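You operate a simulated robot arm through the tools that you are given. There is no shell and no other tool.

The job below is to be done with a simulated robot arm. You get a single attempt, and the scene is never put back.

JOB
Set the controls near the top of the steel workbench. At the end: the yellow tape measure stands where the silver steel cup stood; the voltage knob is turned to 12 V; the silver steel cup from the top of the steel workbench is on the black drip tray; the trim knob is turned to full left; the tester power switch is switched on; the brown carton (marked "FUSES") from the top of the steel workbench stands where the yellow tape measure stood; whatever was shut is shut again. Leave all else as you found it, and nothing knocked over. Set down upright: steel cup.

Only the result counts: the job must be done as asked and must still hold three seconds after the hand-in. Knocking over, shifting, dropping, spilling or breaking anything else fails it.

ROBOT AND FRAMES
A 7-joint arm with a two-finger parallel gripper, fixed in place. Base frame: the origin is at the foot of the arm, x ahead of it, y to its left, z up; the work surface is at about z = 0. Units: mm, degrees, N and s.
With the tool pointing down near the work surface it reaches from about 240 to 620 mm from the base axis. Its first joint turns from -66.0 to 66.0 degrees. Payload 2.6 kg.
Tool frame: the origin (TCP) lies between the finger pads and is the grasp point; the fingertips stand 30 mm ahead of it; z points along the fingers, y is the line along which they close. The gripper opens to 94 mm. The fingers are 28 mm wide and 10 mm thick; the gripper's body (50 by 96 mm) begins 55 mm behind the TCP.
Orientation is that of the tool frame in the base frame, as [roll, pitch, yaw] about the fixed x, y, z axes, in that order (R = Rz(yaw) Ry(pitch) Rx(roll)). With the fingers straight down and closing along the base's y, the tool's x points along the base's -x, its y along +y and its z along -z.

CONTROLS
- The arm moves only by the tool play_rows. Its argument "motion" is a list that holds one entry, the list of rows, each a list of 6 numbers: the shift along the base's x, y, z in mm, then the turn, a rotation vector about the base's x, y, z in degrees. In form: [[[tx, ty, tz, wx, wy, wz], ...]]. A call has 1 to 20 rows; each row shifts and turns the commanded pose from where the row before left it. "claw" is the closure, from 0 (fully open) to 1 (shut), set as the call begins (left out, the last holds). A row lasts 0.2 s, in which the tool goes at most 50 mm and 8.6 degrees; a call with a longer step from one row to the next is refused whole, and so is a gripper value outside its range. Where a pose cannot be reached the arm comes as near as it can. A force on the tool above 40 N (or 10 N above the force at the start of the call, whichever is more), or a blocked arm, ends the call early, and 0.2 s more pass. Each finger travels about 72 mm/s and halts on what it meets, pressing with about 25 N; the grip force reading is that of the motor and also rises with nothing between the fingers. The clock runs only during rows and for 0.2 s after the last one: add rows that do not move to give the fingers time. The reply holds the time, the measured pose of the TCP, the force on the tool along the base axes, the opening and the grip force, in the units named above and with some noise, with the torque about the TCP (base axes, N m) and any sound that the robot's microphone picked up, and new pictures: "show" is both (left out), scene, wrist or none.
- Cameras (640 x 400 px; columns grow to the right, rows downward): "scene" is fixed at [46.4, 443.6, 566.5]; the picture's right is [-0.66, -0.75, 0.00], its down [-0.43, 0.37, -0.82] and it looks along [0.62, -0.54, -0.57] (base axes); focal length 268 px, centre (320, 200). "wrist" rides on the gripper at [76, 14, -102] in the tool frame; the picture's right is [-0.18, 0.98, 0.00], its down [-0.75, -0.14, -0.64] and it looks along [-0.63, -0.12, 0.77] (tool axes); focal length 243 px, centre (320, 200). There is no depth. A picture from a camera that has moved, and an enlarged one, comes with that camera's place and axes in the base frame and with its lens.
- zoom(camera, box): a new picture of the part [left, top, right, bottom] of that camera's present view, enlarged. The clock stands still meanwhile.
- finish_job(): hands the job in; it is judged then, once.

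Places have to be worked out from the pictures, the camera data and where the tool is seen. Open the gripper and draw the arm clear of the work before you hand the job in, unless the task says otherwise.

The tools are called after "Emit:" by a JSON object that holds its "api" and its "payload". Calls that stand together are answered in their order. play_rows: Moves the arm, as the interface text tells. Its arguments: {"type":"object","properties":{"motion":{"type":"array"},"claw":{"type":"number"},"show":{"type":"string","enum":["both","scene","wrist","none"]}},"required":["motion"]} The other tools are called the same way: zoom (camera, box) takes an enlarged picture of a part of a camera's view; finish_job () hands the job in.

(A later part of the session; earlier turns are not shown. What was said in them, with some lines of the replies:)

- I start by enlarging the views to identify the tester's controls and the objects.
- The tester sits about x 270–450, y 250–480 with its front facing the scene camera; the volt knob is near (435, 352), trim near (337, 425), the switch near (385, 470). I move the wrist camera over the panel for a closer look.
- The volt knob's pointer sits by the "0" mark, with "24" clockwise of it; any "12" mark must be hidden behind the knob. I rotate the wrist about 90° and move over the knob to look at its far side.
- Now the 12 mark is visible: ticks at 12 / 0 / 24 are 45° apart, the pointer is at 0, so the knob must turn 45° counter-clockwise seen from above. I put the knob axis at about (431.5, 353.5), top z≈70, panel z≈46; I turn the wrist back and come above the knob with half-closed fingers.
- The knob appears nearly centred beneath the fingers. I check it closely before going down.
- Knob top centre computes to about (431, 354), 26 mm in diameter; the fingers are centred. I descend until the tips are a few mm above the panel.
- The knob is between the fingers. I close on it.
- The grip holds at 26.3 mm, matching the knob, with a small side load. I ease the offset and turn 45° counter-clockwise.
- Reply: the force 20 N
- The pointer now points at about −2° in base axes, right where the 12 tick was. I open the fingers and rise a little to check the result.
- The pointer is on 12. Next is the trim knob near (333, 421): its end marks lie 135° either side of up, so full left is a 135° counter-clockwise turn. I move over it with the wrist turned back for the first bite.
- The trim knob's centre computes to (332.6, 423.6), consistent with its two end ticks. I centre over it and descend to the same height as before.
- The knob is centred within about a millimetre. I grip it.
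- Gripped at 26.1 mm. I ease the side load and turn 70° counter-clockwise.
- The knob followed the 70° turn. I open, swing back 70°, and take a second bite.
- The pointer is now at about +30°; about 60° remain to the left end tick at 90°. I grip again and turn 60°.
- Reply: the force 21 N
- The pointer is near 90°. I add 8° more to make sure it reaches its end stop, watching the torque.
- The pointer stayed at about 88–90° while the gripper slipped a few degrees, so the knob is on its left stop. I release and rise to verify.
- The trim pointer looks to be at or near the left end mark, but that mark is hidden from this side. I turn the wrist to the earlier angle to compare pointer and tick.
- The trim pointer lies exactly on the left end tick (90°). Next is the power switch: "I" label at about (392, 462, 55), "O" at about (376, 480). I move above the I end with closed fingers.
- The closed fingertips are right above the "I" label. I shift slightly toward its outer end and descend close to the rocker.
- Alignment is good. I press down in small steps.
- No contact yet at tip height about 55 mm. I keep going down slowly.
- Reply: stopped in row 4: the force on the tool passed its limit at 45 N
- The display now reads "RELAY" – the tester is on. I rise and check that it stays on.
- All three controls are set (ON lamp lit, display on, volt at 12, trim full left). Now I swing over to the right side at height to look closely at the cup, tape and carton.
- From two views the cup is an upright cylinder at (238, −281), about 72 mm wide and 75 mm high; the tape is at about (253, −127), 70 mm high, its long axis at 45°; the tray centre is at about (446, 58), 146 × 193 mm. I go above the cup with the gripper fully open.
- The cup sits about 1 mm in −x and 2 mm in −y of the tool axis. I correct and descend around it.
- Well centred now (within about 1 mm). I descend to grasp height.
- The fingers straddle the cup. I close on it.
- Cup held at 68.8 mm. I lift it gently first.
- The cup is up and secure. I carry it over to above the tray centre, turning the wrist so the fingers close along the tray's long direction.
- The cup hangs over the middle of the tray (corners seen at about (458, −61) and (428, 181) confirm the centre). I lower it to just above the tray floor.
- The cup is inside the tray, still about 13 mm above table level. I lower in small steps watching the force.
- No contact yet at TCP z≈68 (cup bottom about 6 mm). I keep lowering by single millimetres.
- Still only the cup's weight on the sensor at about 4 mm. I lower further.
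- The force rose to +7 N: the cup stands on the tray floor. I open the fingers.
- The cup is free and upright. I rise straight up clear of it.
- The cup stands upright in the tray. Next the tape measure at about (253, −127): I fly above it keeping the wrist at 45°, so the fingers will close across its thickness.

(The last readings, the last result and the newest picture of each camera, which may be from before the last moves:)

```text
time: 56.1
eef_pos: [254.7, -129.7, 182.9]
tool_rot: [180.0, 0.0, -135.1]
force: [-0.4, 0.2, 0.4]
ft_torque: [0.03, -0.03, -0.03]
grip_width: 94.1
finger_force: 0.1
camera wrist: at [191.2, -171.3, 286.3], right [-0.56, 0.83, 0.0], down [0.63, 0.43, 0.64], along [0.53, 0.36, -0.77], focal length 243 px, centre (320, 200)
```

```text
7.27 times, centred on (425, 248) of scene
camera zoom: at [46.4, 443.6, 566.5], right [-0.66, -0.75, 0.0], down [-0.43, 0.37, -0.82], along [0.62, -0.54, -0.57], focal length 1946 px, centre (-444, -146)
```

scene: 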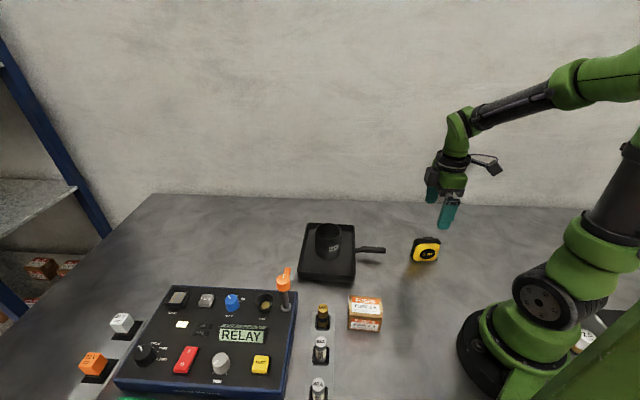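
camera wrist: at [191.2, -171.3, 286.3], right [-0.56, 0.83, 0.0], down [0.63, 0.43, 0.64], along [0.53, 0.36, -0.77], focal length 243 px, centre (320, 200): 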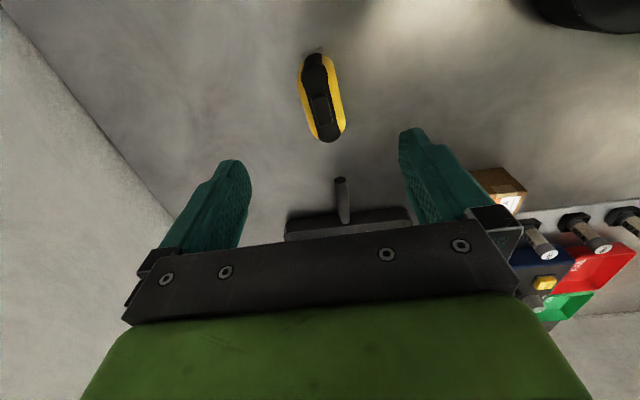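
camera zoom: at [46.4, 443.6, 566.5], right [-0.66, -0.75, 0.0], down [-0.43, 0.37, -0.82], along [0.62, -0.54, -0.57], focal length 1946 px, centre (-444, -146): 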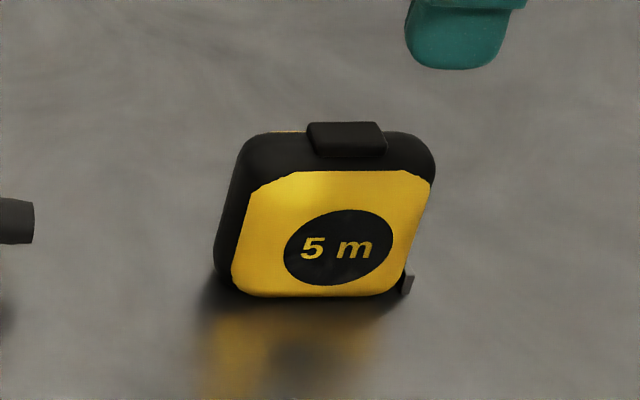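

The tape's long axis is about 3.4° further round than the tool and about 2 mm off the axis. I correct both and come down to just above it with a narrower opening.

Emit:
{"api": "play_rows", "payload": {"motion": [[[-1.8, 1.2, -10, 0, 0, 3.4], [0, 0, -20, 0, 0, 0], [0, 0, -20, 0, 0, 0], [0, 0, -15, 0, 0, 0], [0, 0, 0, 0, 0, 0]]], "claw": 0.25, "show": "wrist"}}

Emit:
{"api": "zoom", "payload": {"camera": "wrist", "box": [220, 60, 420, 220]}}

```text
time: 57.3
eef_pos: [250.5, -125.5, 118.4]
tool_rot: [179.9, 0.1, -131.7]
force: [-0.1, 0.0, 0.1]
ft_torque: [0.02, -0.03, -0.01]
grip_width: 70.6
finger_force: 0.0
camera wrist: at [188.5, -173.3, 221.5], right [-0.61, 0.79, 0.0], down [0.61, 0.47, 0.64], along [0.51, 0.39, -0.77], focal length 243 px, centre (320, 200)
```

wrist: 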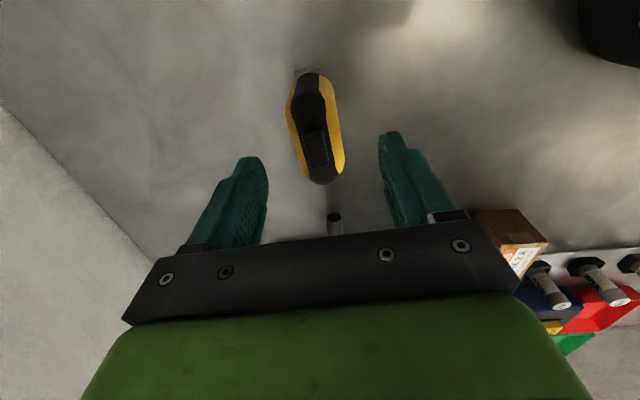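

```text
2.50 times, centred on (320, 140) of wrist
camera zoom: at [188.5, -173.3, 221.5], right [-0.61, 0.79, 0.0], down [0.61, 0.47, 0.64], along [0.51, 0.39, -0.77], focal length 606 px, centre (320, 350)
```

zoom: 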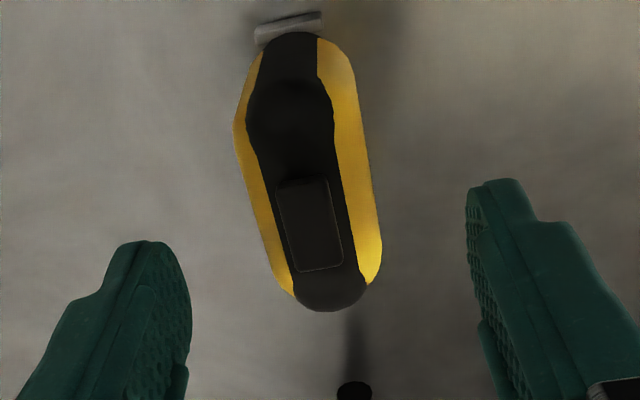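

The tape's centre is at about (254, −126.5). I shift onto it and descend to grasp height.

Emit:
{"api": "play_rows", "payload": {"motion": [[[2.7, 0.5, -10, 0, 0, 0], [0, 0, -15, 0, 0, 0], [0, 0, -15, 0, 0, 0], [0, 0, -15, 0, 0, 0], [0, 0, -12, 0, 0, 0], [0, 0, -6, 0, 0, 0], [0, 0, 0, 0, 0, 0]]], "show": "both"}}

Emit:
{"api": "zoom", "payload": {"camera": "wrist", "box": [220, 80, 420, 240]}}

Emit:
{"api": "zoom", "payload": {"camera": "scene", "box": [380, 200, 480, 275]}}

```text
time: 58.9
eef_pos: [253.2, -125.9, 46.1]
tool_rot: [179.9, 0.0, -131.7]
force: [0.1, 0.3, -0.4]
ft_torque: [-0.01, -0.01, -0.02]
grip_width: 70.5
finger_force: 0.1
camera wrist: at [193.0, -172.6, 149.2], right [-0.61, 0.79, 0.0], down [0.61, 0.47, 0.64], along [0.51, 0.39, -0.77], focal length 243 px, centre (320, 200)
```

scene: 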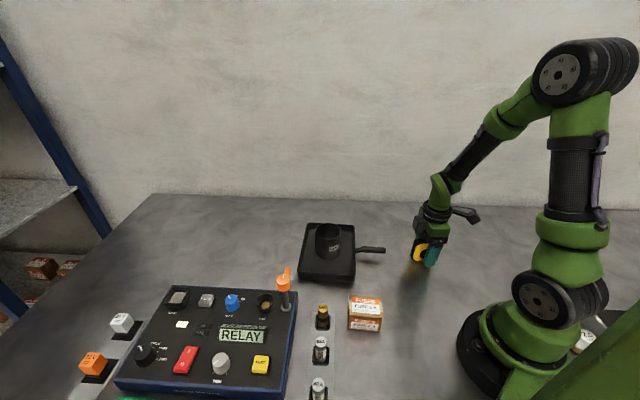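
wrist: 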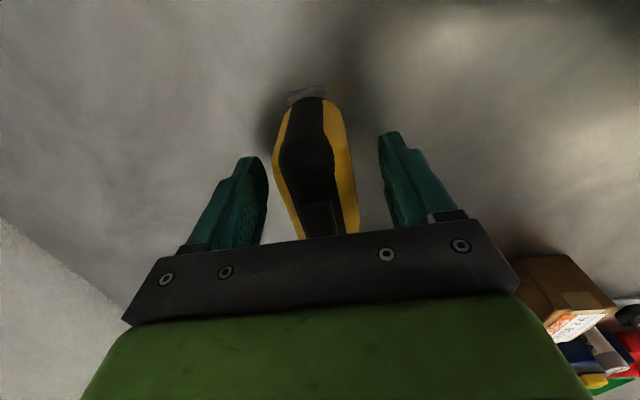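

```text
2.50 times, centred on (320, 160) of wrist
camera zoom: at [193.0, -172.6, 149.2], right [-0.61, 0.79, 0.0], down [0.61, 0.47, 0.64], along [0.51, 0.39, -0.77], focal length 606 px, centre (320, 300)
```

zoom: 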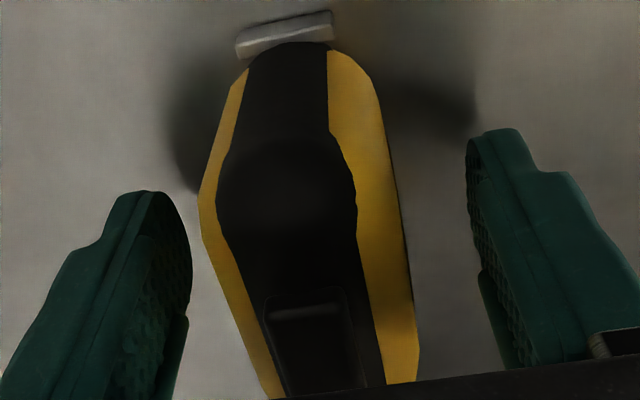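

```text
5.33 times, centred on (430, 238) of scene
camera zoom: at [46.4, 443.6, 566.5], right [-0.66, -0.75, 0.0], down [-0.43, 0.37, -0.82], along [0.62, -0.54, -0.57], focal length 1428 px, centre (-267, 0)
```

zoom: 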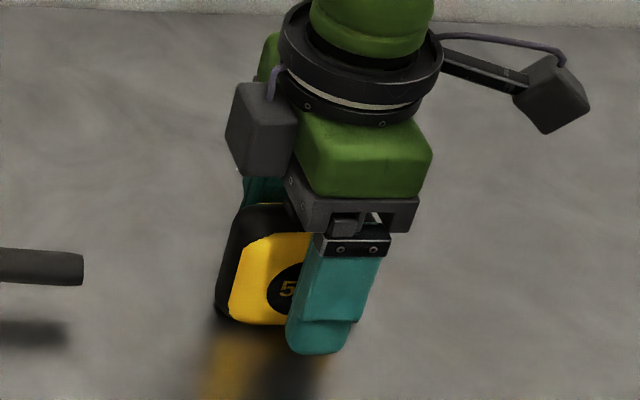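

The tape is centred between the fingers (about ±19 mm). I close on it.

Emit:
{"api": "play_rows", "payload": {"motion": [[[0, 0, 0, 0, 0, 0], [0, 0, 0, 0, 0, 0], [0, 0, 0, 0, 0, 0], [0, 0, 0, 0, 0, 0]]], "claw": 1.0, "show": "both"}}

```text
time: 59.9
eef_pos: [254.2, -126.0, 47.2]
tool_rot: [180.0, -0.1, -131.7]
force: [0.0, 0.8, 0.4]
ft_torque: [0.0, -0.02, 0.01]
grip_width: 40.1
finger_force: 24.9
camera wrist: at [193.0, -172.5, 149.4], right [-0.61, 0.79, 0.0], down [0.61, 0.47, 0.64], along [0.51, 0.39, -0.77], focal length 243 px, centre (320, 200)
```

scene: 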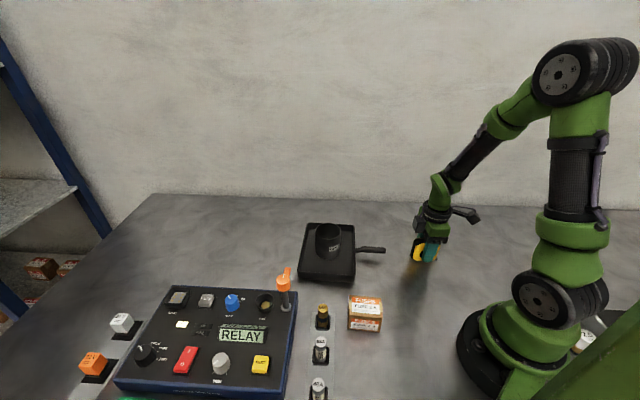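
wrist: 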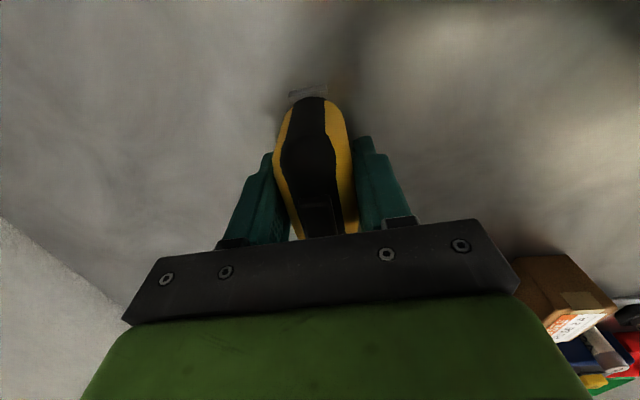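

Tape held at 40 mm width. I lift it and carry it to where the cup stood, (236.3, −281.3), keeping its orientation.

Emit:
{"api": "play_rows", "payload": {"motion": [[[0, 0, 5, 0, 0, 0], [0, 0, 15, 0, 0, 0], [0, 0, 30, 0, 0, 0], [0, -10, 30, 0, 0, 0], [-2, -25, 0, 0, 0, 0], [-4, -35, 0, 0, 0, 0], [-4, -35, 0, 0, 0, 0], [-4, -30, 0, 0, 0, 0], [-3, -15, 0, 0, 0, 0], [-0.6, -6, 0, 0, 0, 0], [0, 0, 0, 0, 0, 0], [0, 0, 0, 0, 0, 0]]], "show": "both"}}

```text
time: 62.5
eef_pos: [238.3, -280.5, 124.7]
tool_rot: [179.9, 0.0, -131.7]
force: [0.3, 0.0, -3.1]
ft_torque: [0.0, 0.01, -0.01]
grip_width: 40.3
finger_force: 24.9
camera wrist: at [175.5, -328.3, 229.1], right [-0.61, 0.79, 0.0], down [0.61, 0.47, 0.64], along [0.51, 0.39, -0.77], focal length 243 px, centre (320, 200)
```

scene: 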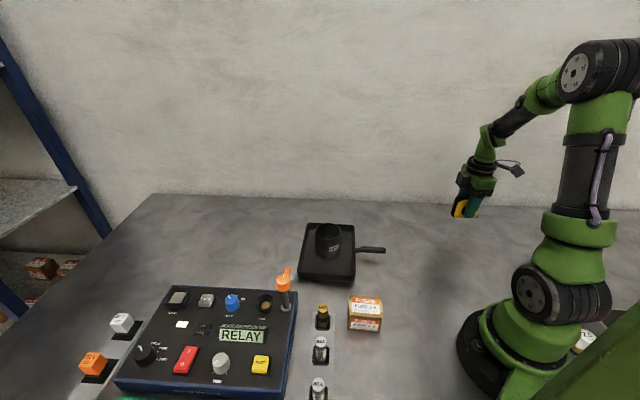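
wrist: 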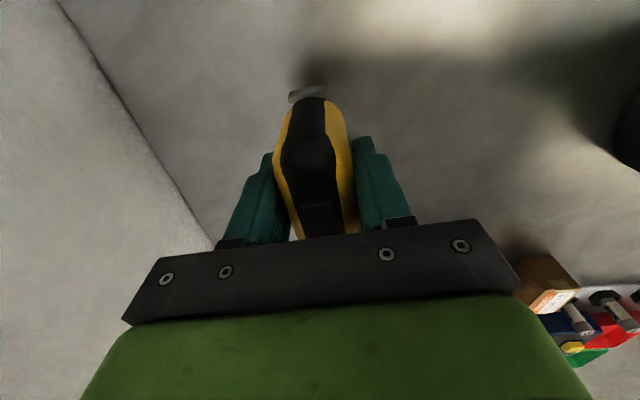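

Orientation held. I lower the tape to just above the table.

Emit:
{"api": "play_rows", "payload": {"motion": [[[0, 0, -15, 0, 0, 0], [0, 0, -20, 0, 0, 0], [0, 0, -20, 0, 0, 0], [0, 0, -13, 0, 0, 0], [0, 0, -6, 0, 0, 0], [0, 0, -2, 0, 0, 0], [0, 0, 0, 0, 0, 0]]], "show": "scene"}}

```text
time: 64.1
eef_pos: [236.0, -282.5, 50.5]
tool_rot: [179.9, 0.0, -131.7]
force: [0.4, -0.3, -1.9]
ft_torque: [0.03, 0.0, 0.01]
grip_width: 40.2
finger_force: 24.7
```

scene: 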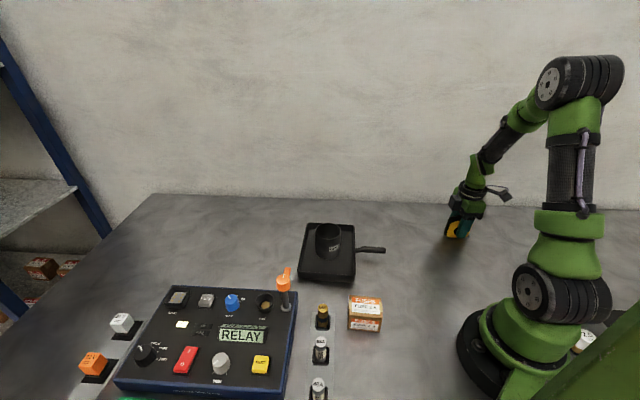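

The tape hangs about 4 mm above the surface. I lower by single millimetres until I feel the table.

Emit:
{"api": "play_rows", "payload": {"motion": [[[0, 0, -1, 0, 0, 0], [0, 0, -1, 0, 0, 0], [0, 0, -1, 0, 0, 0]]], "show": "none"}}

```text
time: 64.9
eef_pos: [235.6, -280.5, 47.3]
tool_rot: [179.9, 0.0, -131.7]
force: [0.0, -0.2, -3.1]
ft_torque: [0.02, 0.01, -0.05]
grip_width: 40.1
finger_force: 24.9
```

No contact yet. One more millimetre.

Emit:
{"api": "play_rows", "payload": {"motion": [[[0, 0, -1, 0, 0, 0], [0, 0, 0, 0, 0, 0]]], "show": "none"}}

```text
time: 65.5
eef_pos: [237.3, -281.3, 44.9]
tool_rot: [179.9, 0.0, -131.7]
force: [-0.8, 1.5, 0.9]
ft_torque: [0.02, -0.08, -0.01]
grip_width: 40.2
finger_force: 25.3
```

The load has come off the sensor: contact. I settle half a millimetre more and then open the fingers.

Emit:
{"api": "play_rows", "payload": {"motion": [[[0, 0, -0.4, 0, 0, 0], [0, 0, 0, 0, 0, 0]]], "show": "none"}}

Emit:
{"api": "play_rows", "payload": {"motion": [[[0, 0, 0, 0, 0, 0], [0, 0, 0, 0, 0, 0], [0, 0, 0, 0, 0, 0]]], "claw": 0.25, "show": "both"}}

```text
time: 66.1
eef_pos: [237.2, -281.0, 47.3]
tool_rot: [179.9, -0.1, -131.8]
force: [-5.3, 2.6, 9.4]
ft_torque: [0.07, 0.02, 0.0]
grip_width: 40.1
finger_force: 25.1
```

```text
time: 66.9
eef_pos: [236.7, -281.3, 45.9]
tool_rot: [179.8, 0.1, -131.7]
force: [0.0, 0.1, -0.5]
ft_torque: [0.0, 0.01, 0.02]
grip_width: 70.8
finger_force: 0.1
camera wrist: at [175.8, -328.8, 149.0], right [-0.61, 0.79, 0.0], down [0.61, 0.47, 0.64], along [0.51, 0.39, -0.77], focal length 243 px, centre (320, 200)
```

scene: 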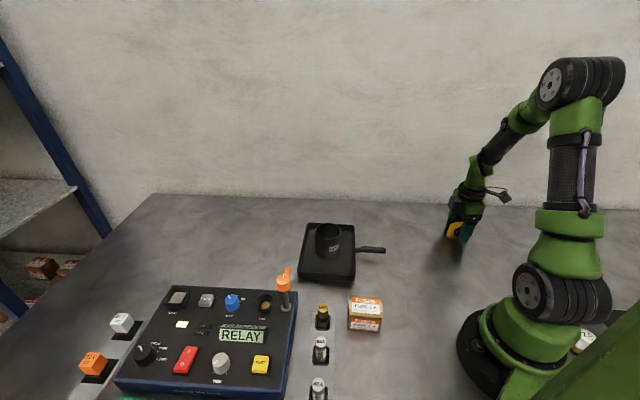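
wrist: 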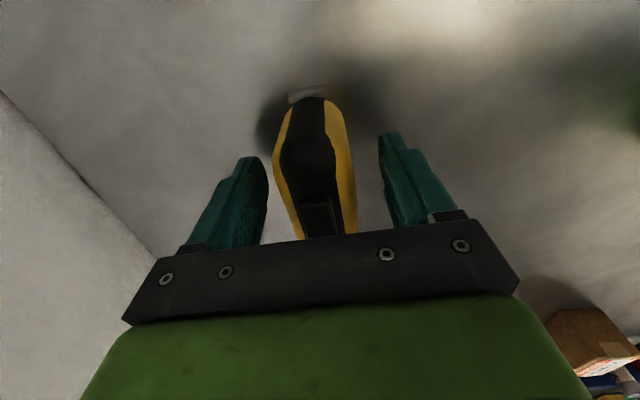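

The tape stands free between the open fingers. I rise straight up and check it.

Emit:
{"api": "play_rows", "payload": {"motion": [[[0, 0, 8, 0, 0, 0], [0, 0, 20, 0, 0, 0], [0, 0, 30, 0, 0, 0], [0, 0, 40, 0, 0, 0], [0, 0, 40, 0, 0, 0], [0, 0, 0, 0, 0, 0]]], "show": "both"}}

Emit:
{"api": "zoom", "payload": {"camera": "scene", "box": [400, 190, 520, 280]}}

Emit:
{"api": "zoom", "payload": {"camera": "scene", "box": [300, 280, 400, 350]}}

```text
time: 68.3
eef_pos: [234.4, -279.4, 183.0]
tool_rot: [179.9, 0.1, -131.7]
force: [0.3, -0.4, -0.3]
ft_torque: [0.02, -0.01, 0.0]
grip_width: 70.5
finger_force: 0.1
camera wrist: at [175.2, -327.1, 286.8], right [-0.61, 0.79, 0.0], down [0.61, 0.47, 0.64], along [0.51, 0.39, -0.77], focal length 243 px, centre (320, 200)
```

scene: 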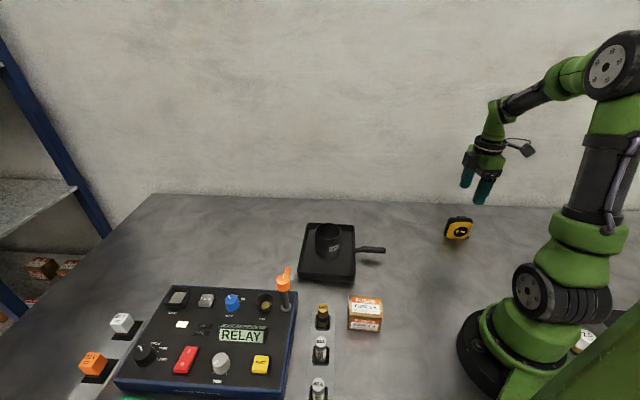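
wrist: 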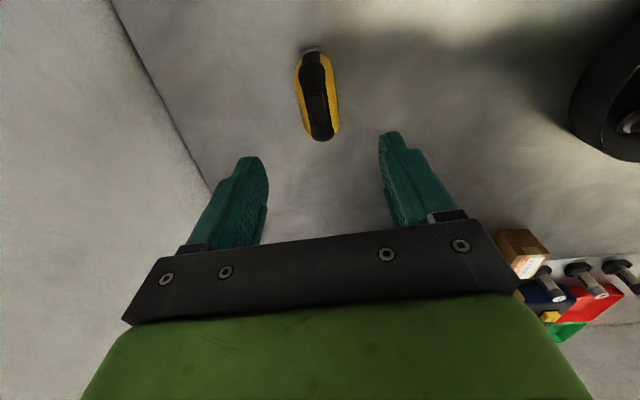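

```text
4.44 times, centred on (460, 235) of scene
camera zoom: at [46.4, 443.6, 566.5], right [-0.66, -0.75, 0.0], down [-0.43, 0.37, -0.82], along [0.62, -0.54, -0.57], focal length 1190 px, centre (-302, 44)
```

zoom: 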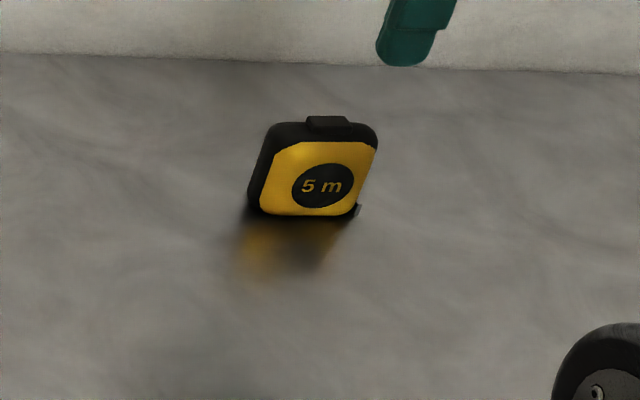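

```text
5.71 times, centred on (350, 315) of scene
camera zoom: at [46.4, 443.6, 566.5], right [-0.66, -0.75, 0.0], down [-0.43, 0.37, -0.82], along [0.62, -0.54, -0.57], focal length 1529 px, centre (149, -457)
```

zoom: 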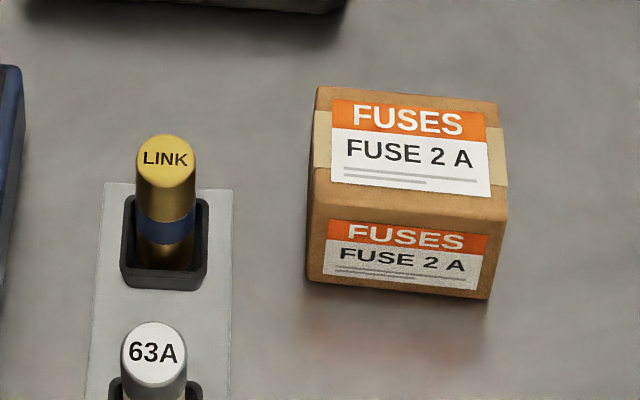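

The tape stands upright exactly where the cup was. The carton computes to centre (237, 147), about 69 × 47 mm and 58 mm high; I fly over to it (curving outward around the base).

Emit:
{"api": "play_rows", "payload": {"motion": [[[12, 38, 8, 0, 0, 0], [12, 42, 8, 0, 0, 0], [12, 42, 0, 0, 0, 0], [12, 42, 0, 0, 0, 0], [6, 42, 0, 0, 0, 0], [0, 44, 0, 0, 0, 0], [0, 44, 0, 0, 0, 0], [0, 44, 0, 0, 0, 0], [-14, 40, 0, 0, 0, 0], [-16, 34, 0, 0, 0, 0], [-23, 16.5, -10, 0, 0, 0], [0, 0, 0, 0, 0, 0]]], "claw": 0.0, "show": "both"}}

Emit:
{"api": "zoom", "payload": {"camera": "wrist", "box": [220, 40, 420, 200]}}

```text
time: 70.9
eef_pos: [235.0, 147.7, 190.7]
tool_rot: [179.9, 0.0, -131.8]
force: [-0.2, -0.5, 0.1]
ft_torque: [0.02, 0.03, 0.02]
grip_width: 94.0
finger_force: 0.1
camera wrist: at [174.6, 99.9, 292.6], right [-0.61, 0.79, 0.0], down [0.61, 0.47, 0.64], along [0.51, 0.39, -0.77], focal length 243 px, centre (320, 200)
```

scene: 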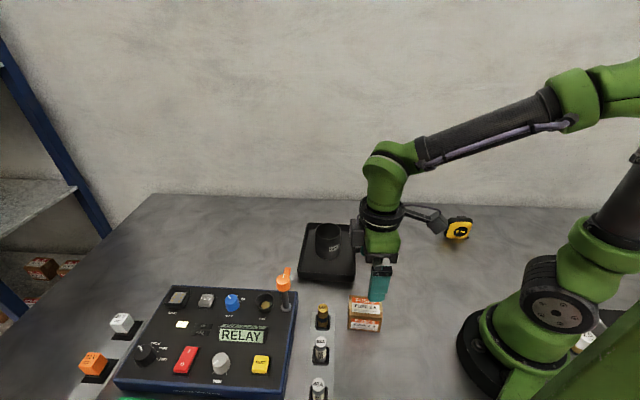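
wrist: 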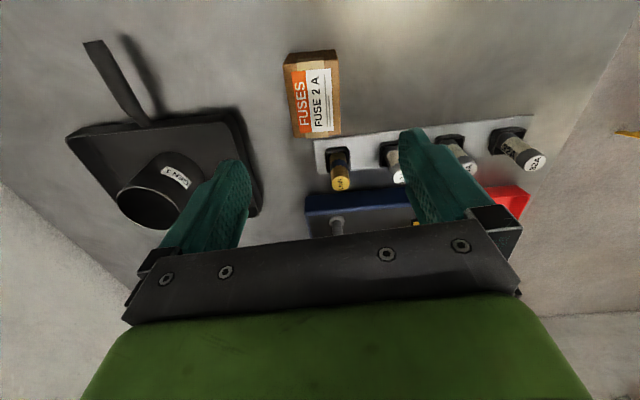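

```text
2.50 times, centred on (320, 120) of wrist
camera zoom: at [174.6, 99.9, 292.6], right [-0.61, 0.79, 0.0], down [0.61, 0.47, 0.64], along [0.51, 0.39, -0.77], focal length 606 px, centre (320, 400)
```

zoom: 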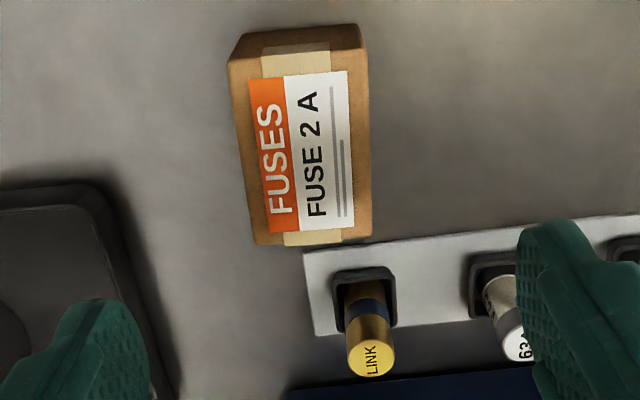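

The carton's long axis is at about 42°, and its centre is about 5 mm to the left of the tool axis. I rotate −6°, shift, and descend to just above it for a re-check.

Emit:
{"api": "play_rows", "payload": {"motion": [[[2.8, -4, -15, 0, 0, -6], [0, 0, -25, 0, 0, 0], [0, 0, -25, 0, 0, 0], [0, 0, -10, 0, 0, 0], [0, 0, 0, 0, 0, 0]]], "show": "both"}}

Emit:
{"api": "zoom", "payload": {"camera": "wrist", "box": [220, 60, 420, 220]}}

```text
time: 72.1
eef_pos: [241.5, 142.9, 113.6]
tool_rot: [179.8, -0.1, -137.8]
force: [-0.6, 0.4, -0.6]
ft_torque: [0.0, 0.01, -0.02]
grip_width: 94.1
finger_force: 0.1
camera wrist: at [174.9, 101.6, 216.9], right [-0.53, 0.85, 0.0], down [0.65, 0.4, 0.64], along [0.55, 0.34, -0.77], focal length 243 px, centre (320, 200)
```

scene: 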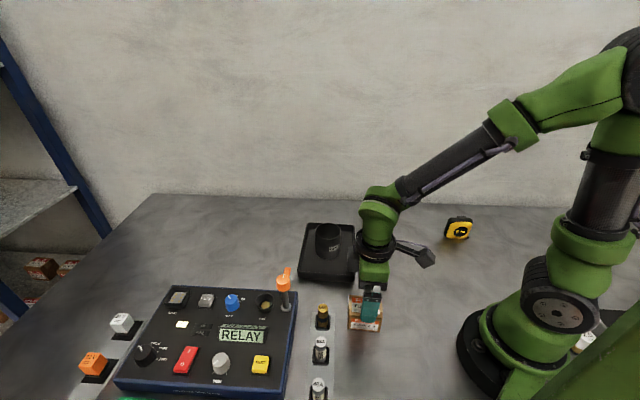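
wrist: 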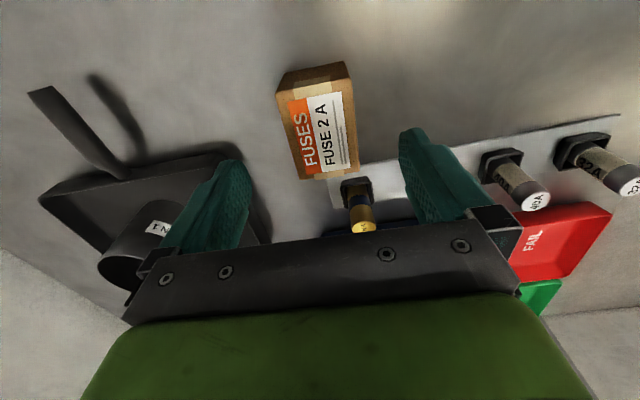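

```text
2.50 times, centred on (320, 140) of wrist
camera zoom: at [174.9, 101.6, 216.9], right [-0.53, 0.85, 0.0], down [0.65, 0.4, 0.64], along [0.55, 0.34, -0.77], focal length 606 px, centre (320, 350)
```

zoom: 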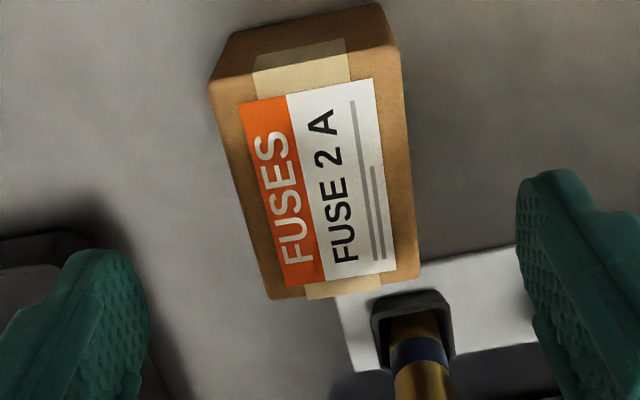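

The carton centre is at about (238, 142). I correct by about 3 mm and descend around it.

Emit:
{"api": "play_rows", "payload": {"motion": [[[-3, -1.2, -10, 0, 0, 0], [0, 0, -15, 0, 0, 0], [0, 0, -15, 0, 0, 0], [0, 0, -15, 0, 0, 0], [0, 0, -10, 0, 0, 0], [0, 0, -6, 0, 0, 0], [0, 0, 0, 0, 0, 0]]], "show": "both"}}

Emit:
{"api": "zoom", "payload": {"camera": "wrist", "box": [220, 80, 420, 240]}}

Emit:
{"api": "zoom", "payload": {"camera": "scene", "box": [300, 260, 420, 350]}}

```text
time: 73.7
eef_pos: [236.0, 141.6, 43.3]
tool_rot: [180.0, 0.0, -137.7]
force: [0.3, -0.1, -0.3]
ft_torque: [0.03, 0.01, -0.03]
grip_width: 94.1
finger_force: 0.0
camera wrist: at [170.5, 100.6, 147.0], right [-0.53, 0.85, 0.0], down [0.65, 0.4, 0.64], along [0.55, 0.34, -0.77], focal length 243 px, centre (320, 200)
```

scene: 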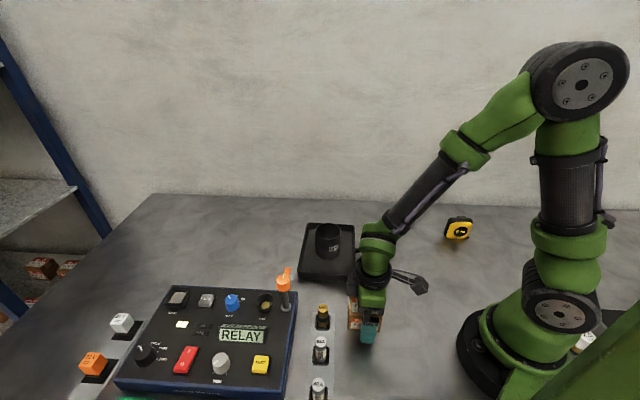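
wrist: 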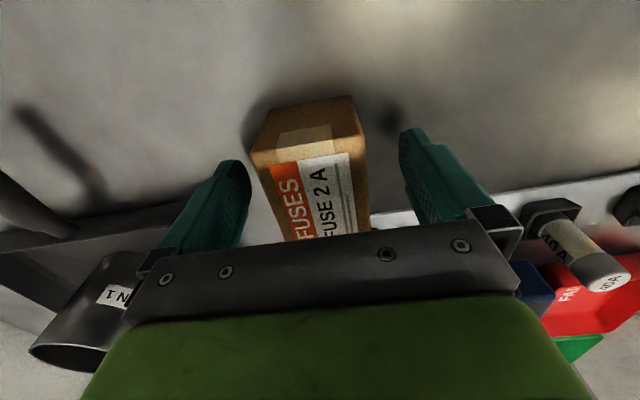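

```text
2.50 times, centred on (320, 160) of wrist
camera zoom: at [170.5, 100.6, 147.0], right [-0.53, 0.85, 0.0], down [0.65, 0.4, 0.64], along [0.55, 0.34, -0.77], focal length 606 px, centre (320, 300)
```

zoom: 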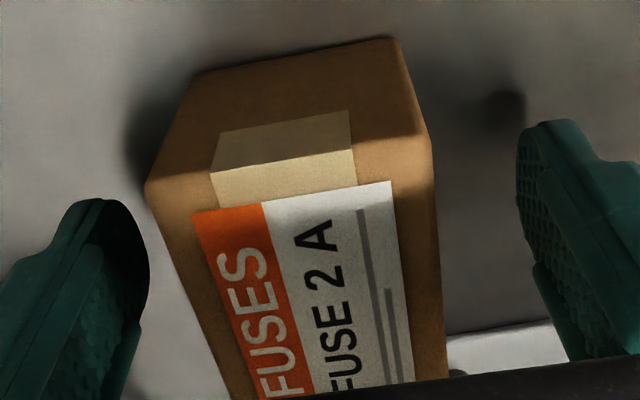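

```text
4.44 times, centred on (360, 305) of scene
camera zoom: at [46.4, 443.6, 566.5], right [-0.66, -0.75, 0.0], down [-0.43, 0.37, -0.82], along [0.62, -0.54, -0.57], focal length 1190 px, centre (142, -267)
```

zoom: 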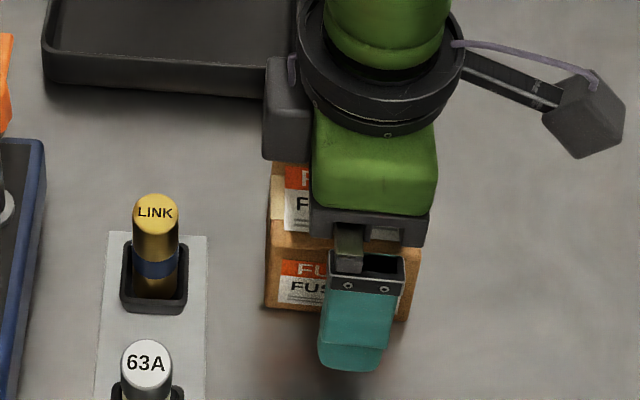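

The carton is between the fingers, aligned lengthwise within about 2 mm. I close on it.

Emit:
{"api": "play_rows", "payload": {"motion": [[[0, 0, 0, 0, 0, 0], [0, 0, 0, 0, 0, 0], [0, 0, 0, 0, 0, 0], [0, 0, 0, 0, 0, 0]]], "claw": 1.0, "show": "wrist"}}

```text
time: 74.7
eef_pos: [236.9, 140.9, 44.0]
tool_rot: [180.0, -0.1, -137.7]
force: [0.1, 1.1, 1.0]
ft_torque: [0.0, -0.03, 0.01]
grip_width: 53.8
finger_force: 25.2
camera wrist: at [170.6, 100.6, 147.2], right [-0.53, 0.85, 0.0], down [0.65, 0.4, 0.64], along [0.55, 0.34, -0.77], focal length 243 px, centre (320, 200)
```

wrist: 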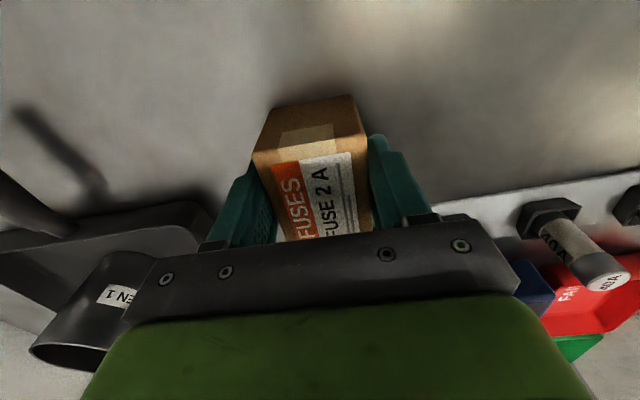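

Emit:
{"api": "zoom", "payload": {"camera": "wrist", "box": [220, 80, 420, 240]}}

Emit:
{"api": "zoom", "payload": {"camera": "scene", "box": [300, 260, 420, 350]}}

```text
2.50 times, centred on (320, 160) of wrist
camera zoom: at [170.6, 100.6, 147.2], right [-0.53, 0.85, 0.0], down [0.65, 0.4, 0.64], along [0.55, 0.34, -0.77], focal length 606 px, centre (320, 300)
```

zoom: 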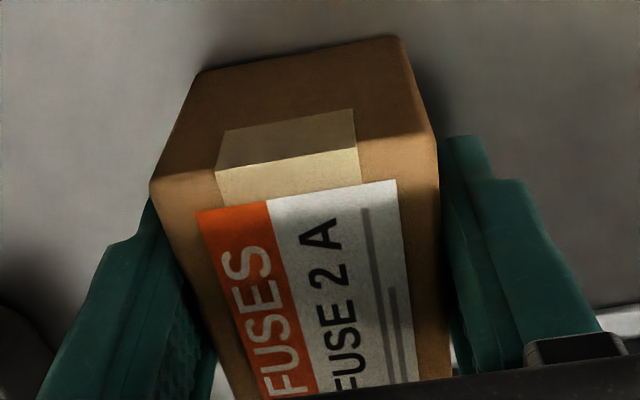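

```text
4.44 times, centred on (360, 305) of scene
camera zoom: at [46.4, 443.6, 566.5], right [-0.66, -0.75, 0.0], down [-0.43, 0.37, -0.82], along [0.62, -0.54, -0.57], focal length 1190 px, centre (142, -267)
```

zoom: 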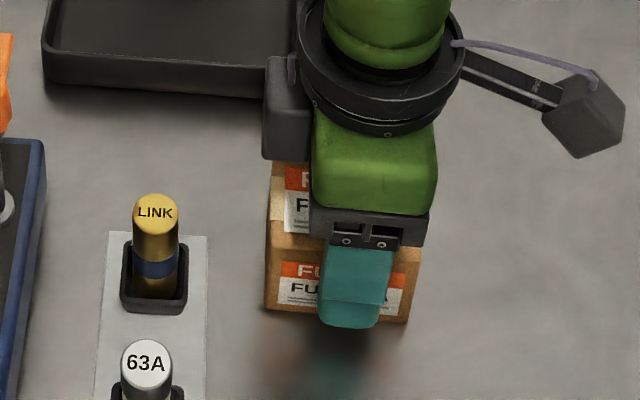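

Both fingers are on the carton's faces. I lift it and carry it around the base to where the tape stood, (254, −126).

Emit:
{"api": "play_rows", "payload": {"motion": [[[0, 0, 5, 0, 0, 0], [0, 0, 15, 0, 0, 0], [0, 0, 30, 0, 0, 0], [0, 0, 35, 0, 0, 0], [14, -22, 0, 0, 0, 0], [18, -36, 0, 0, 0, 0], [14, -40, 0, 0, 0, 0], [4, -42, 0, 0, 0, 0], [-4, -42, 0, 0, 0, 0], [-10, -36, 0, 0, 0, 0], [-10, -28, 0, 0, 0, 0], [-7, -16, 0, 0, 0, 0], [-2.6, -6.3, 0, 0, 0, 0], [0, 0, 0, 0, 0, 0], [0, 0, 0, 0, 0, 0]]], "show": "both"}}

```text
time: 77.9
eef_pos: [254.4, -126.5, 128.1]
tool_rot: [179.9, 0.0, -137.7]
force: [-0.2, -1.0, -0.9]
ft_torque: [0.02, 0.0, -0.01]
grip_width: 53.8
finger_force: 24.6
camera wrist: at [188.1, -167.6, 231.1], right [-0.53, 0.85, 0.0], down [0.65, 0.4, 0.64], along [0.55, 0.34, -0.77], focal length 243 px, centre (320, 200)
```

scene: 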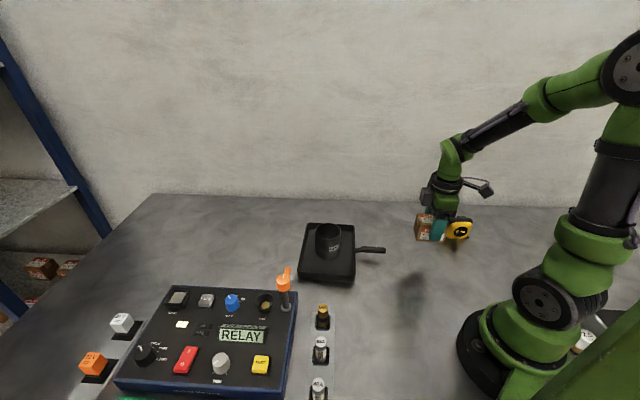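
wrist: 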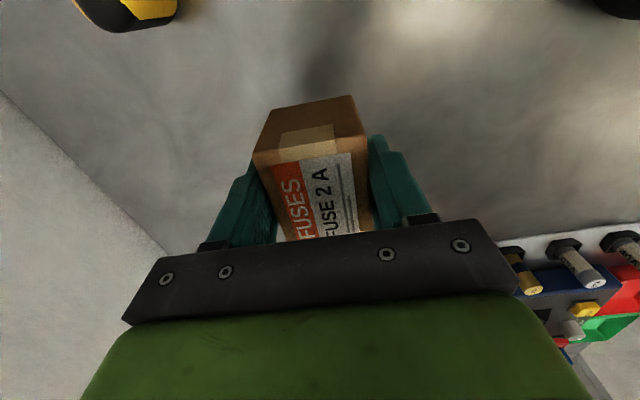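

The carton is over the spot. I lower it to a few mm above the table.

Emit:
{"api": "play_rows", "payload": {"motion": [[[0, 0, -15, 0, 0, 0], [0, 0, -20, 0, 0, 0], [0, 0, -20, 0, 0, 0], [0, 0, -14, 0, 0, 0], [0, 0, -7, 0, 0, 0], [0, 0, -4, 0, 0, 0], [0, 0, 0, 0, 0, 0]]], "show": "scene"}}

Emit:
{"api": "zoom", "payload": {"camera": "scene", "box": [380, 190, 500, 280]}}

```text
time: 79.5
eef_pos: [253.1, -125.3, 47.6]
tool_rot: [179.9, 0.0, -137.7]
force: [0.0, -1.1, -0.4]
ft_torque: [0.01, 0.0, -0.04]
grip_width: 53.9
finger_force: 24.7
```

scene: 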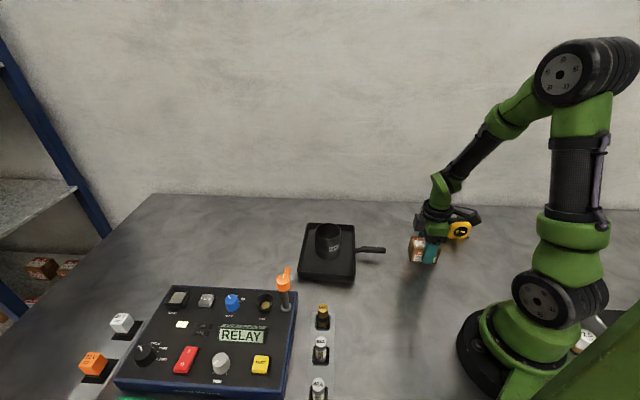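

```text
4.44 times, centred on (440, 235) of scene
camera zoom: at [46.4, 443.6, 566.5], right [-0.66, -0.75, 0.0], down [-0.43, 0.37, -0.82], along [0.62, -0.54, -0.57], focal length 1190 px, centre (-213, 44)
```

zoom: 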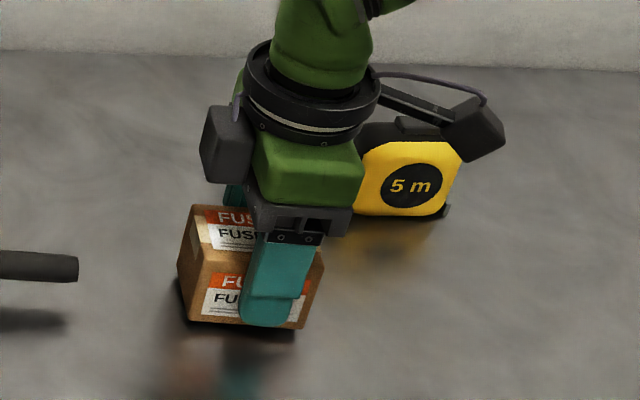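

About 4 mm to go. I lower by small steps watching the force.

Emit:
{"api": "play_rows", "payload": {"motion": [[[0, 0, -1, 0, 0, 0], [0, 0, -1, 0, 0, 0], [0, 0, -1, 0, 0, 0], [0, 0, 0, 0, 0, 0]]], "show": "none"}}

```text
time: 80.5
eef_pos: [253.2, -125.9, 45.1]
tool_rot: [179.9, 0.0, -137.7]
force: [-0.9, -0.1, -0.4]
ft_torque: [-0.02, 0.03, 0.01]
grip_width: 54.0
finger_force: 24.9
```

No contact yet; another millimetre or so.

Emit:
{"api": "play_rows", "payload": {"motion": [[[0, 0, -0.8, 0, 0, 0], [0, 0, 0, 0, 0, 0]]], "show": "none"}}

```text
time: 81.1
eef_pos: [253.4, -126.1, 44.3]
tool_rot: [179.9, 0.1, -137.7]
force: [-0.1, 0.4, -1.4]
ft_torque: [0.0, -0.04, 0.01]
grip_width: 53.9
finger_force: 24.8
```

Still free. I continue by 0.8 mm.

Emit:
{"api": "play_rows", "payload": {"motion": [[[0, 0, -0.8, 0, 0, 0], [0, 0, 0, 0, 0, 0]]], "show": "none"}}

```text
time: 81.7
eef_pos: [254.6, -126.8, 42.3]
tool_rot: [179.8, 0.0, -137.7]
force: [-3.0, 0.1, 7.0]
ft_torque: [0.07, 0.07, 0.04]
grip_width: 53.9
finger_force: 25.0
```

The force jumped to +7 N: the carton stands on the table. I open the fingers.

Emit:
{"api": "play_rows", "payload": {"motion": [[[0, 0, 0, 0, 0, 0], [0, 0, 0, 0, 0, 0], [0, 0, 0, 0, 0, 0]]], "claw": 0.1, "show": "both"}}

```text
time: 82.5
eef_pos: [255.4, -126.0, 43.3]
tool_rot: [179.9, 0.0, -137.7]
force: [0.5, 0.1, -0.8]
ft_torque: [0.06, -0.03, -0.02]
grip_width: 84.5
finger_force: 0.1
camera wrist: at [188.7, -167.0, 147.0], right [-0.53, 0.85, 0.0], down [0.65, 0.4, 0.64], along [0.55, 0.34, -0.77], focal length 243 px, centre (320, 200)
```

scene: 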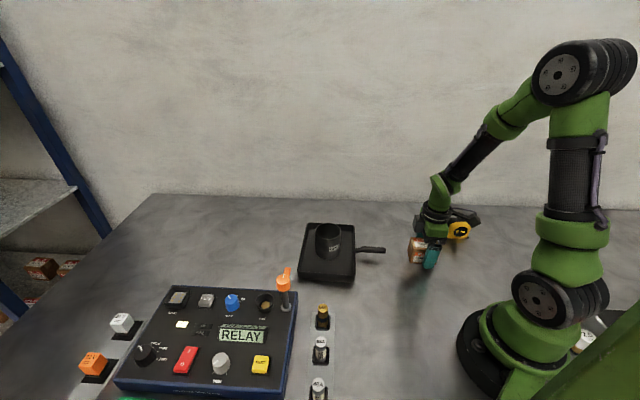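
wrist: 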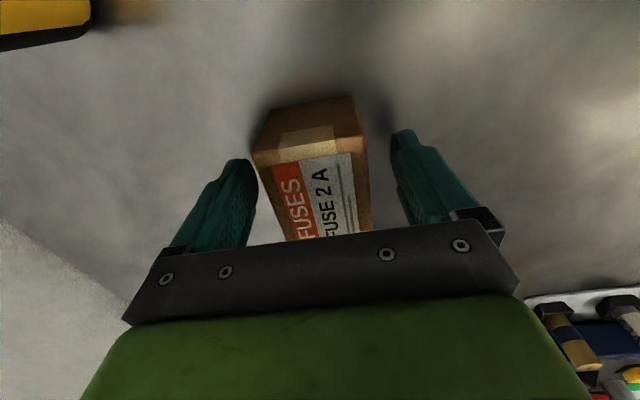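

The carton is released. I rise straight up and then draw the arm back clear of everything.

Emit:
{"api": "play_rows", "payload": {"motion": [[[0, 0, 8, 0, 0, 0], [0, 0, 20, 0, 0, 0], [0, 0, 30, 0, 0, 0], [0, 0, 40, 0, 0, 0], [0, 0, 45, 0, 0, 0], [0, 0, 45, 0, 0, 0], [0, 0, 30, 0, 0, 0], [0, 0, 0, 0, 0, 0]]], "show": "both"}}

Emit:
{"api": "zoom", "payload": {"camera": "scene", "box": [380, 190, 500, 280]}}

Emit:
{"api": "zoom", "payload": {"camera": "scene", "box": [100, 270, 340, 400]}}

Emit:
{"api": "zoom", "payload": {"camera": "wrist", "box": [160, 0, 420, 180]}}

```text
time: 84.3
eef_pos: [256.1, -125.2, 262.9]
tool_rot: [179.9, 0.0, -137.7]
force: [0.1, -0.1, 0.1]
ft_torque: [-0.02, 0.03, 0.01]
grip_width: 84.6
finger_force: 0.0
camera wrist: at [190.5, -165.5, 365.6], right [-0.53, 0.85, 0.0], down [0.65, 0.4, 0.64], along [0.55, 0.34, -0.77], focal length 243 px, centre (320, 200)
```

scene: 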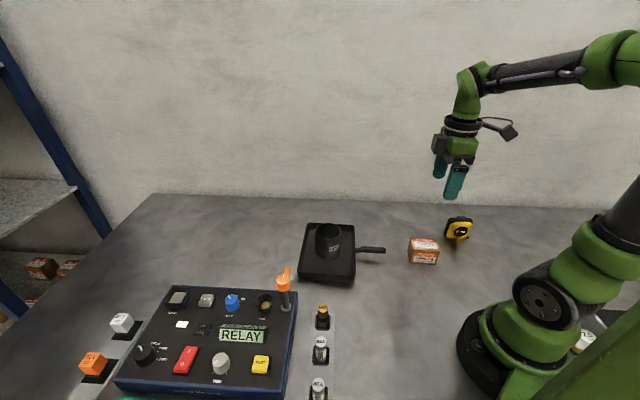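
wrist: 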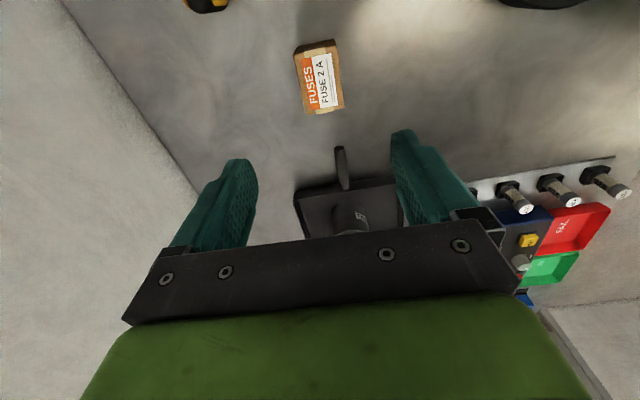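

```text
4.44 times, centred on (440, 235) of scene
camera zoom: at [46.4, 443.6, 566.5], right [-0.66, -0.75, 0.0], down [-0.43, 0.37, -0.82], along [0.62, -0.54, -0.57], focal length 1190 px, centre (-213, 44)
```

zoom: 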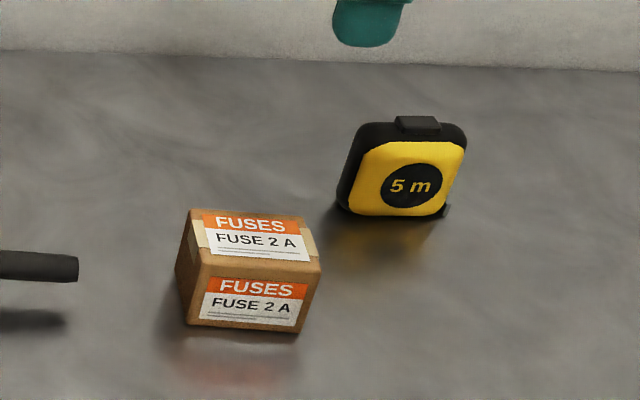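

```text
2.67 times, centred on (220, 335) of scene
camera zoom: at [46.4, 443.6, 566.5], right [-0.66, -0.75, 0.0], down [-0.43, 0.37, -0.82], along [0.62, -0.54, -0.57], focal length 714 px, centre (587, -160)
```

zoom: 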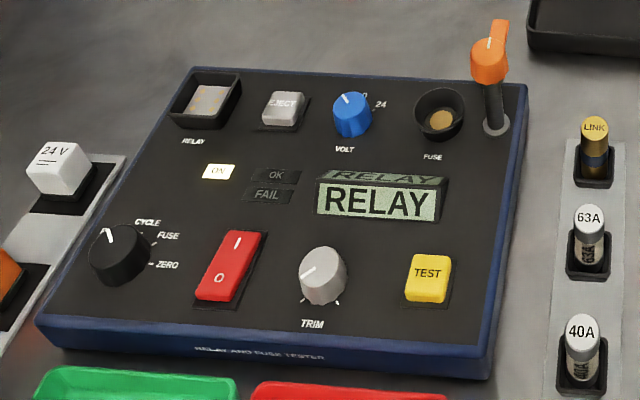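

```text
2.22 times, centred on (290, 90) of wrist
camera zoom: at [190.5, -165.5, 365.6], right [-0.53, 0.85, 0.0], down [0.65, 0.4, 0.64], along [0.55, 0.34, -0.77], focal length 539 px, centre (387, 444)
```

zoom: 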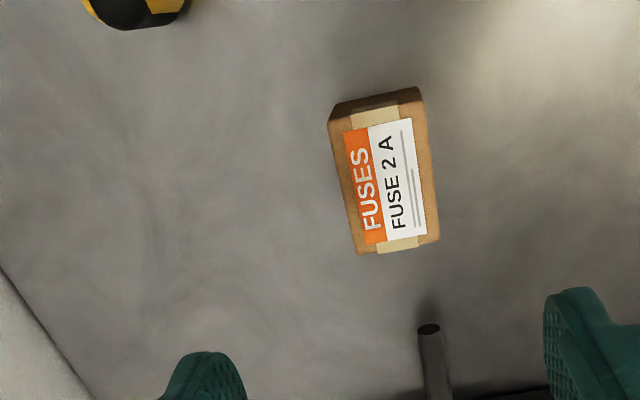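

Carton, tape and cup all stand where they should, the tester shows ON with volt at 12 and trim full left, and nothing else has moved. I open fully and return the arm to its starting pose high above the bench.

Emit:
{"api": "play_rows", "payload": {"motion": [[[0, 0, 40, 0, 0, 0], [0, 0, 40, 0, 0, 0], [2, 10, 40, 0, 0, -5], [4, 43, 2, 0, 0, -5.3], [4, 43, 2, 0, 0, -5.3], [4, 43, 2, 0, 0, -5.3], [4, 43, 2, 0, 0, -5.3], [4, 43, 1, 0, 0, -5.3], [4, 43, 1, 0, 0, -5.3], [3, 43, 0, 0, 0, -5.3], [0, 36, 0, 0, 0, 0], [0, 0, 0, 0, 0, 0], [0, 0, 0, 0, 0, 0]]], "claw": 0.0, "show": "both"}}

Emit:
{"api": "zoom", "payload": {"camera": "scene", "box": [280, 190, 500, 340]}}

Emit:
{"api": "zoom", "payload": {"camera": "wrist", "box": [320, 0, 600, 180]}}

```text
time: 87.1
eef_pos: [282.0, 220.6, 391.8]
tool_rot: [179.9, 0.0, -179.8]
force: [-0.2, -0.9, 0.7]
ft_torque: [0.0, 0.03, 0.01]
grip_width: 94.2
finger_force: 0.2
camera wrist: at [206.9, 234.9, 496.3], right [0.18, 0.98, 0.0], down [0.75, -0.14, 0.64], along [0.63, -0.11, -0.77], focal length 243 px, centre (320, 200)
```

scene: 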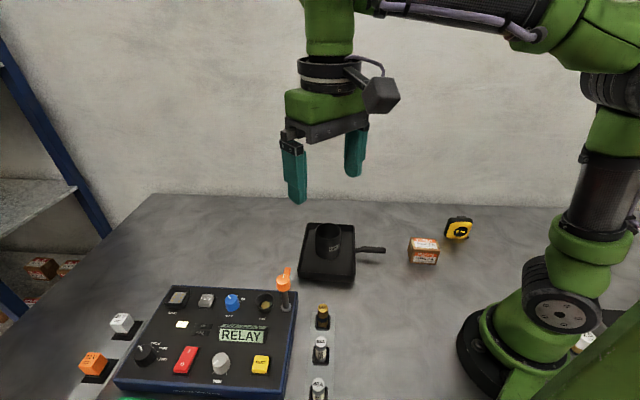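
wrist: 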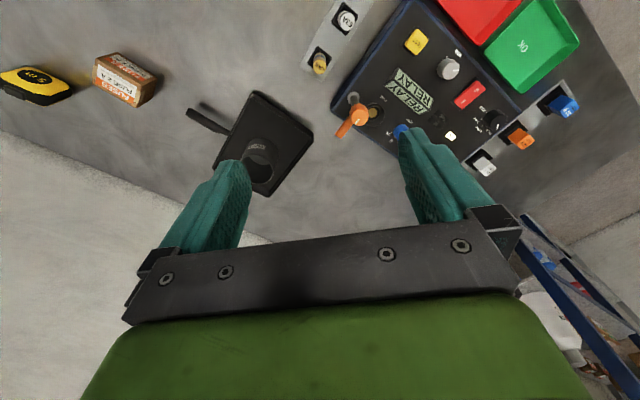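

```text
2.67 times, centred on (390, 265) of scene
camera zoom: at [46.4, 443.6, 566.5], right [-0.66, -0.75, 0.0], down [-0.43, 0.37, -0.82], along [0.62, -0.54, -0.57], focal length 714 px, centre (133, 27)
```

zoom: 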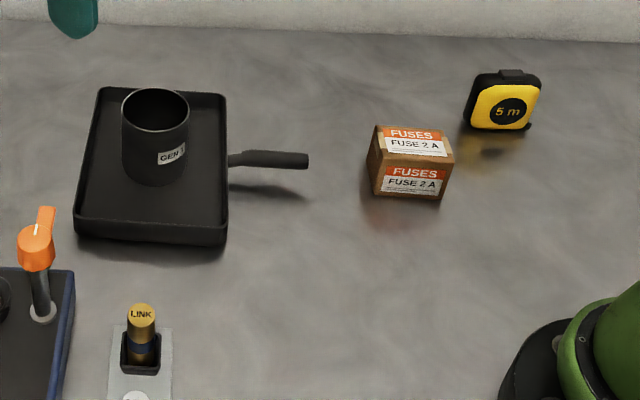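

```text
2.22 times, centred on (460, 90) of wrist
camera zoom: at [206.9, 234.9, 496.3], right [0.18, 0.98, 0.0], down [0.75, -0.14, 0.64], along [0.63, -0.11, -0.77], focal length 539 px, centre (9, 444)
```

zoom: 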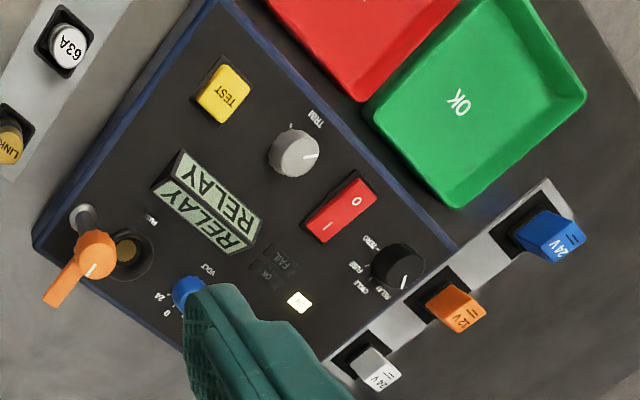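

The final views show the cup upright on the tray, the tape on the cup's old spot and the carton on the tape's old spot. The tester is on, with volt at 12 and trim full left, and the gripper is open and the arm clear. I hand the job in.

Emit:
{"api": "finish_job", "payload": {}}

```text
The job is handed in.
```

The job is done and handed in; the judging result was not shown to me. The last camera views show:

- **Voltage knob:** turned from 0 to 12 V.
- **Trim knob:** turned to full left, with the pointer on the left end mark.
- **Power switch:** on. The ON lamp is lit and the display reads "RELAY".
- **Steel cup:** standing upright near the middle of the black drip tray. I took the black pan with the handle to be the tray, as nothing else in view fitted.
- **Yellow tape measure:** standing where the cup stood, within a few millimetres by my measurements.
- **Carton marked "FUSES":** standing where the tape measure stood, also within a few millimetres.

I opened nothing, so there was nothing to shut again. As far as the pictures show, nothing else was moved or knocked over. The gripper is open and the arm is back at its starting pose, clear of the bench.
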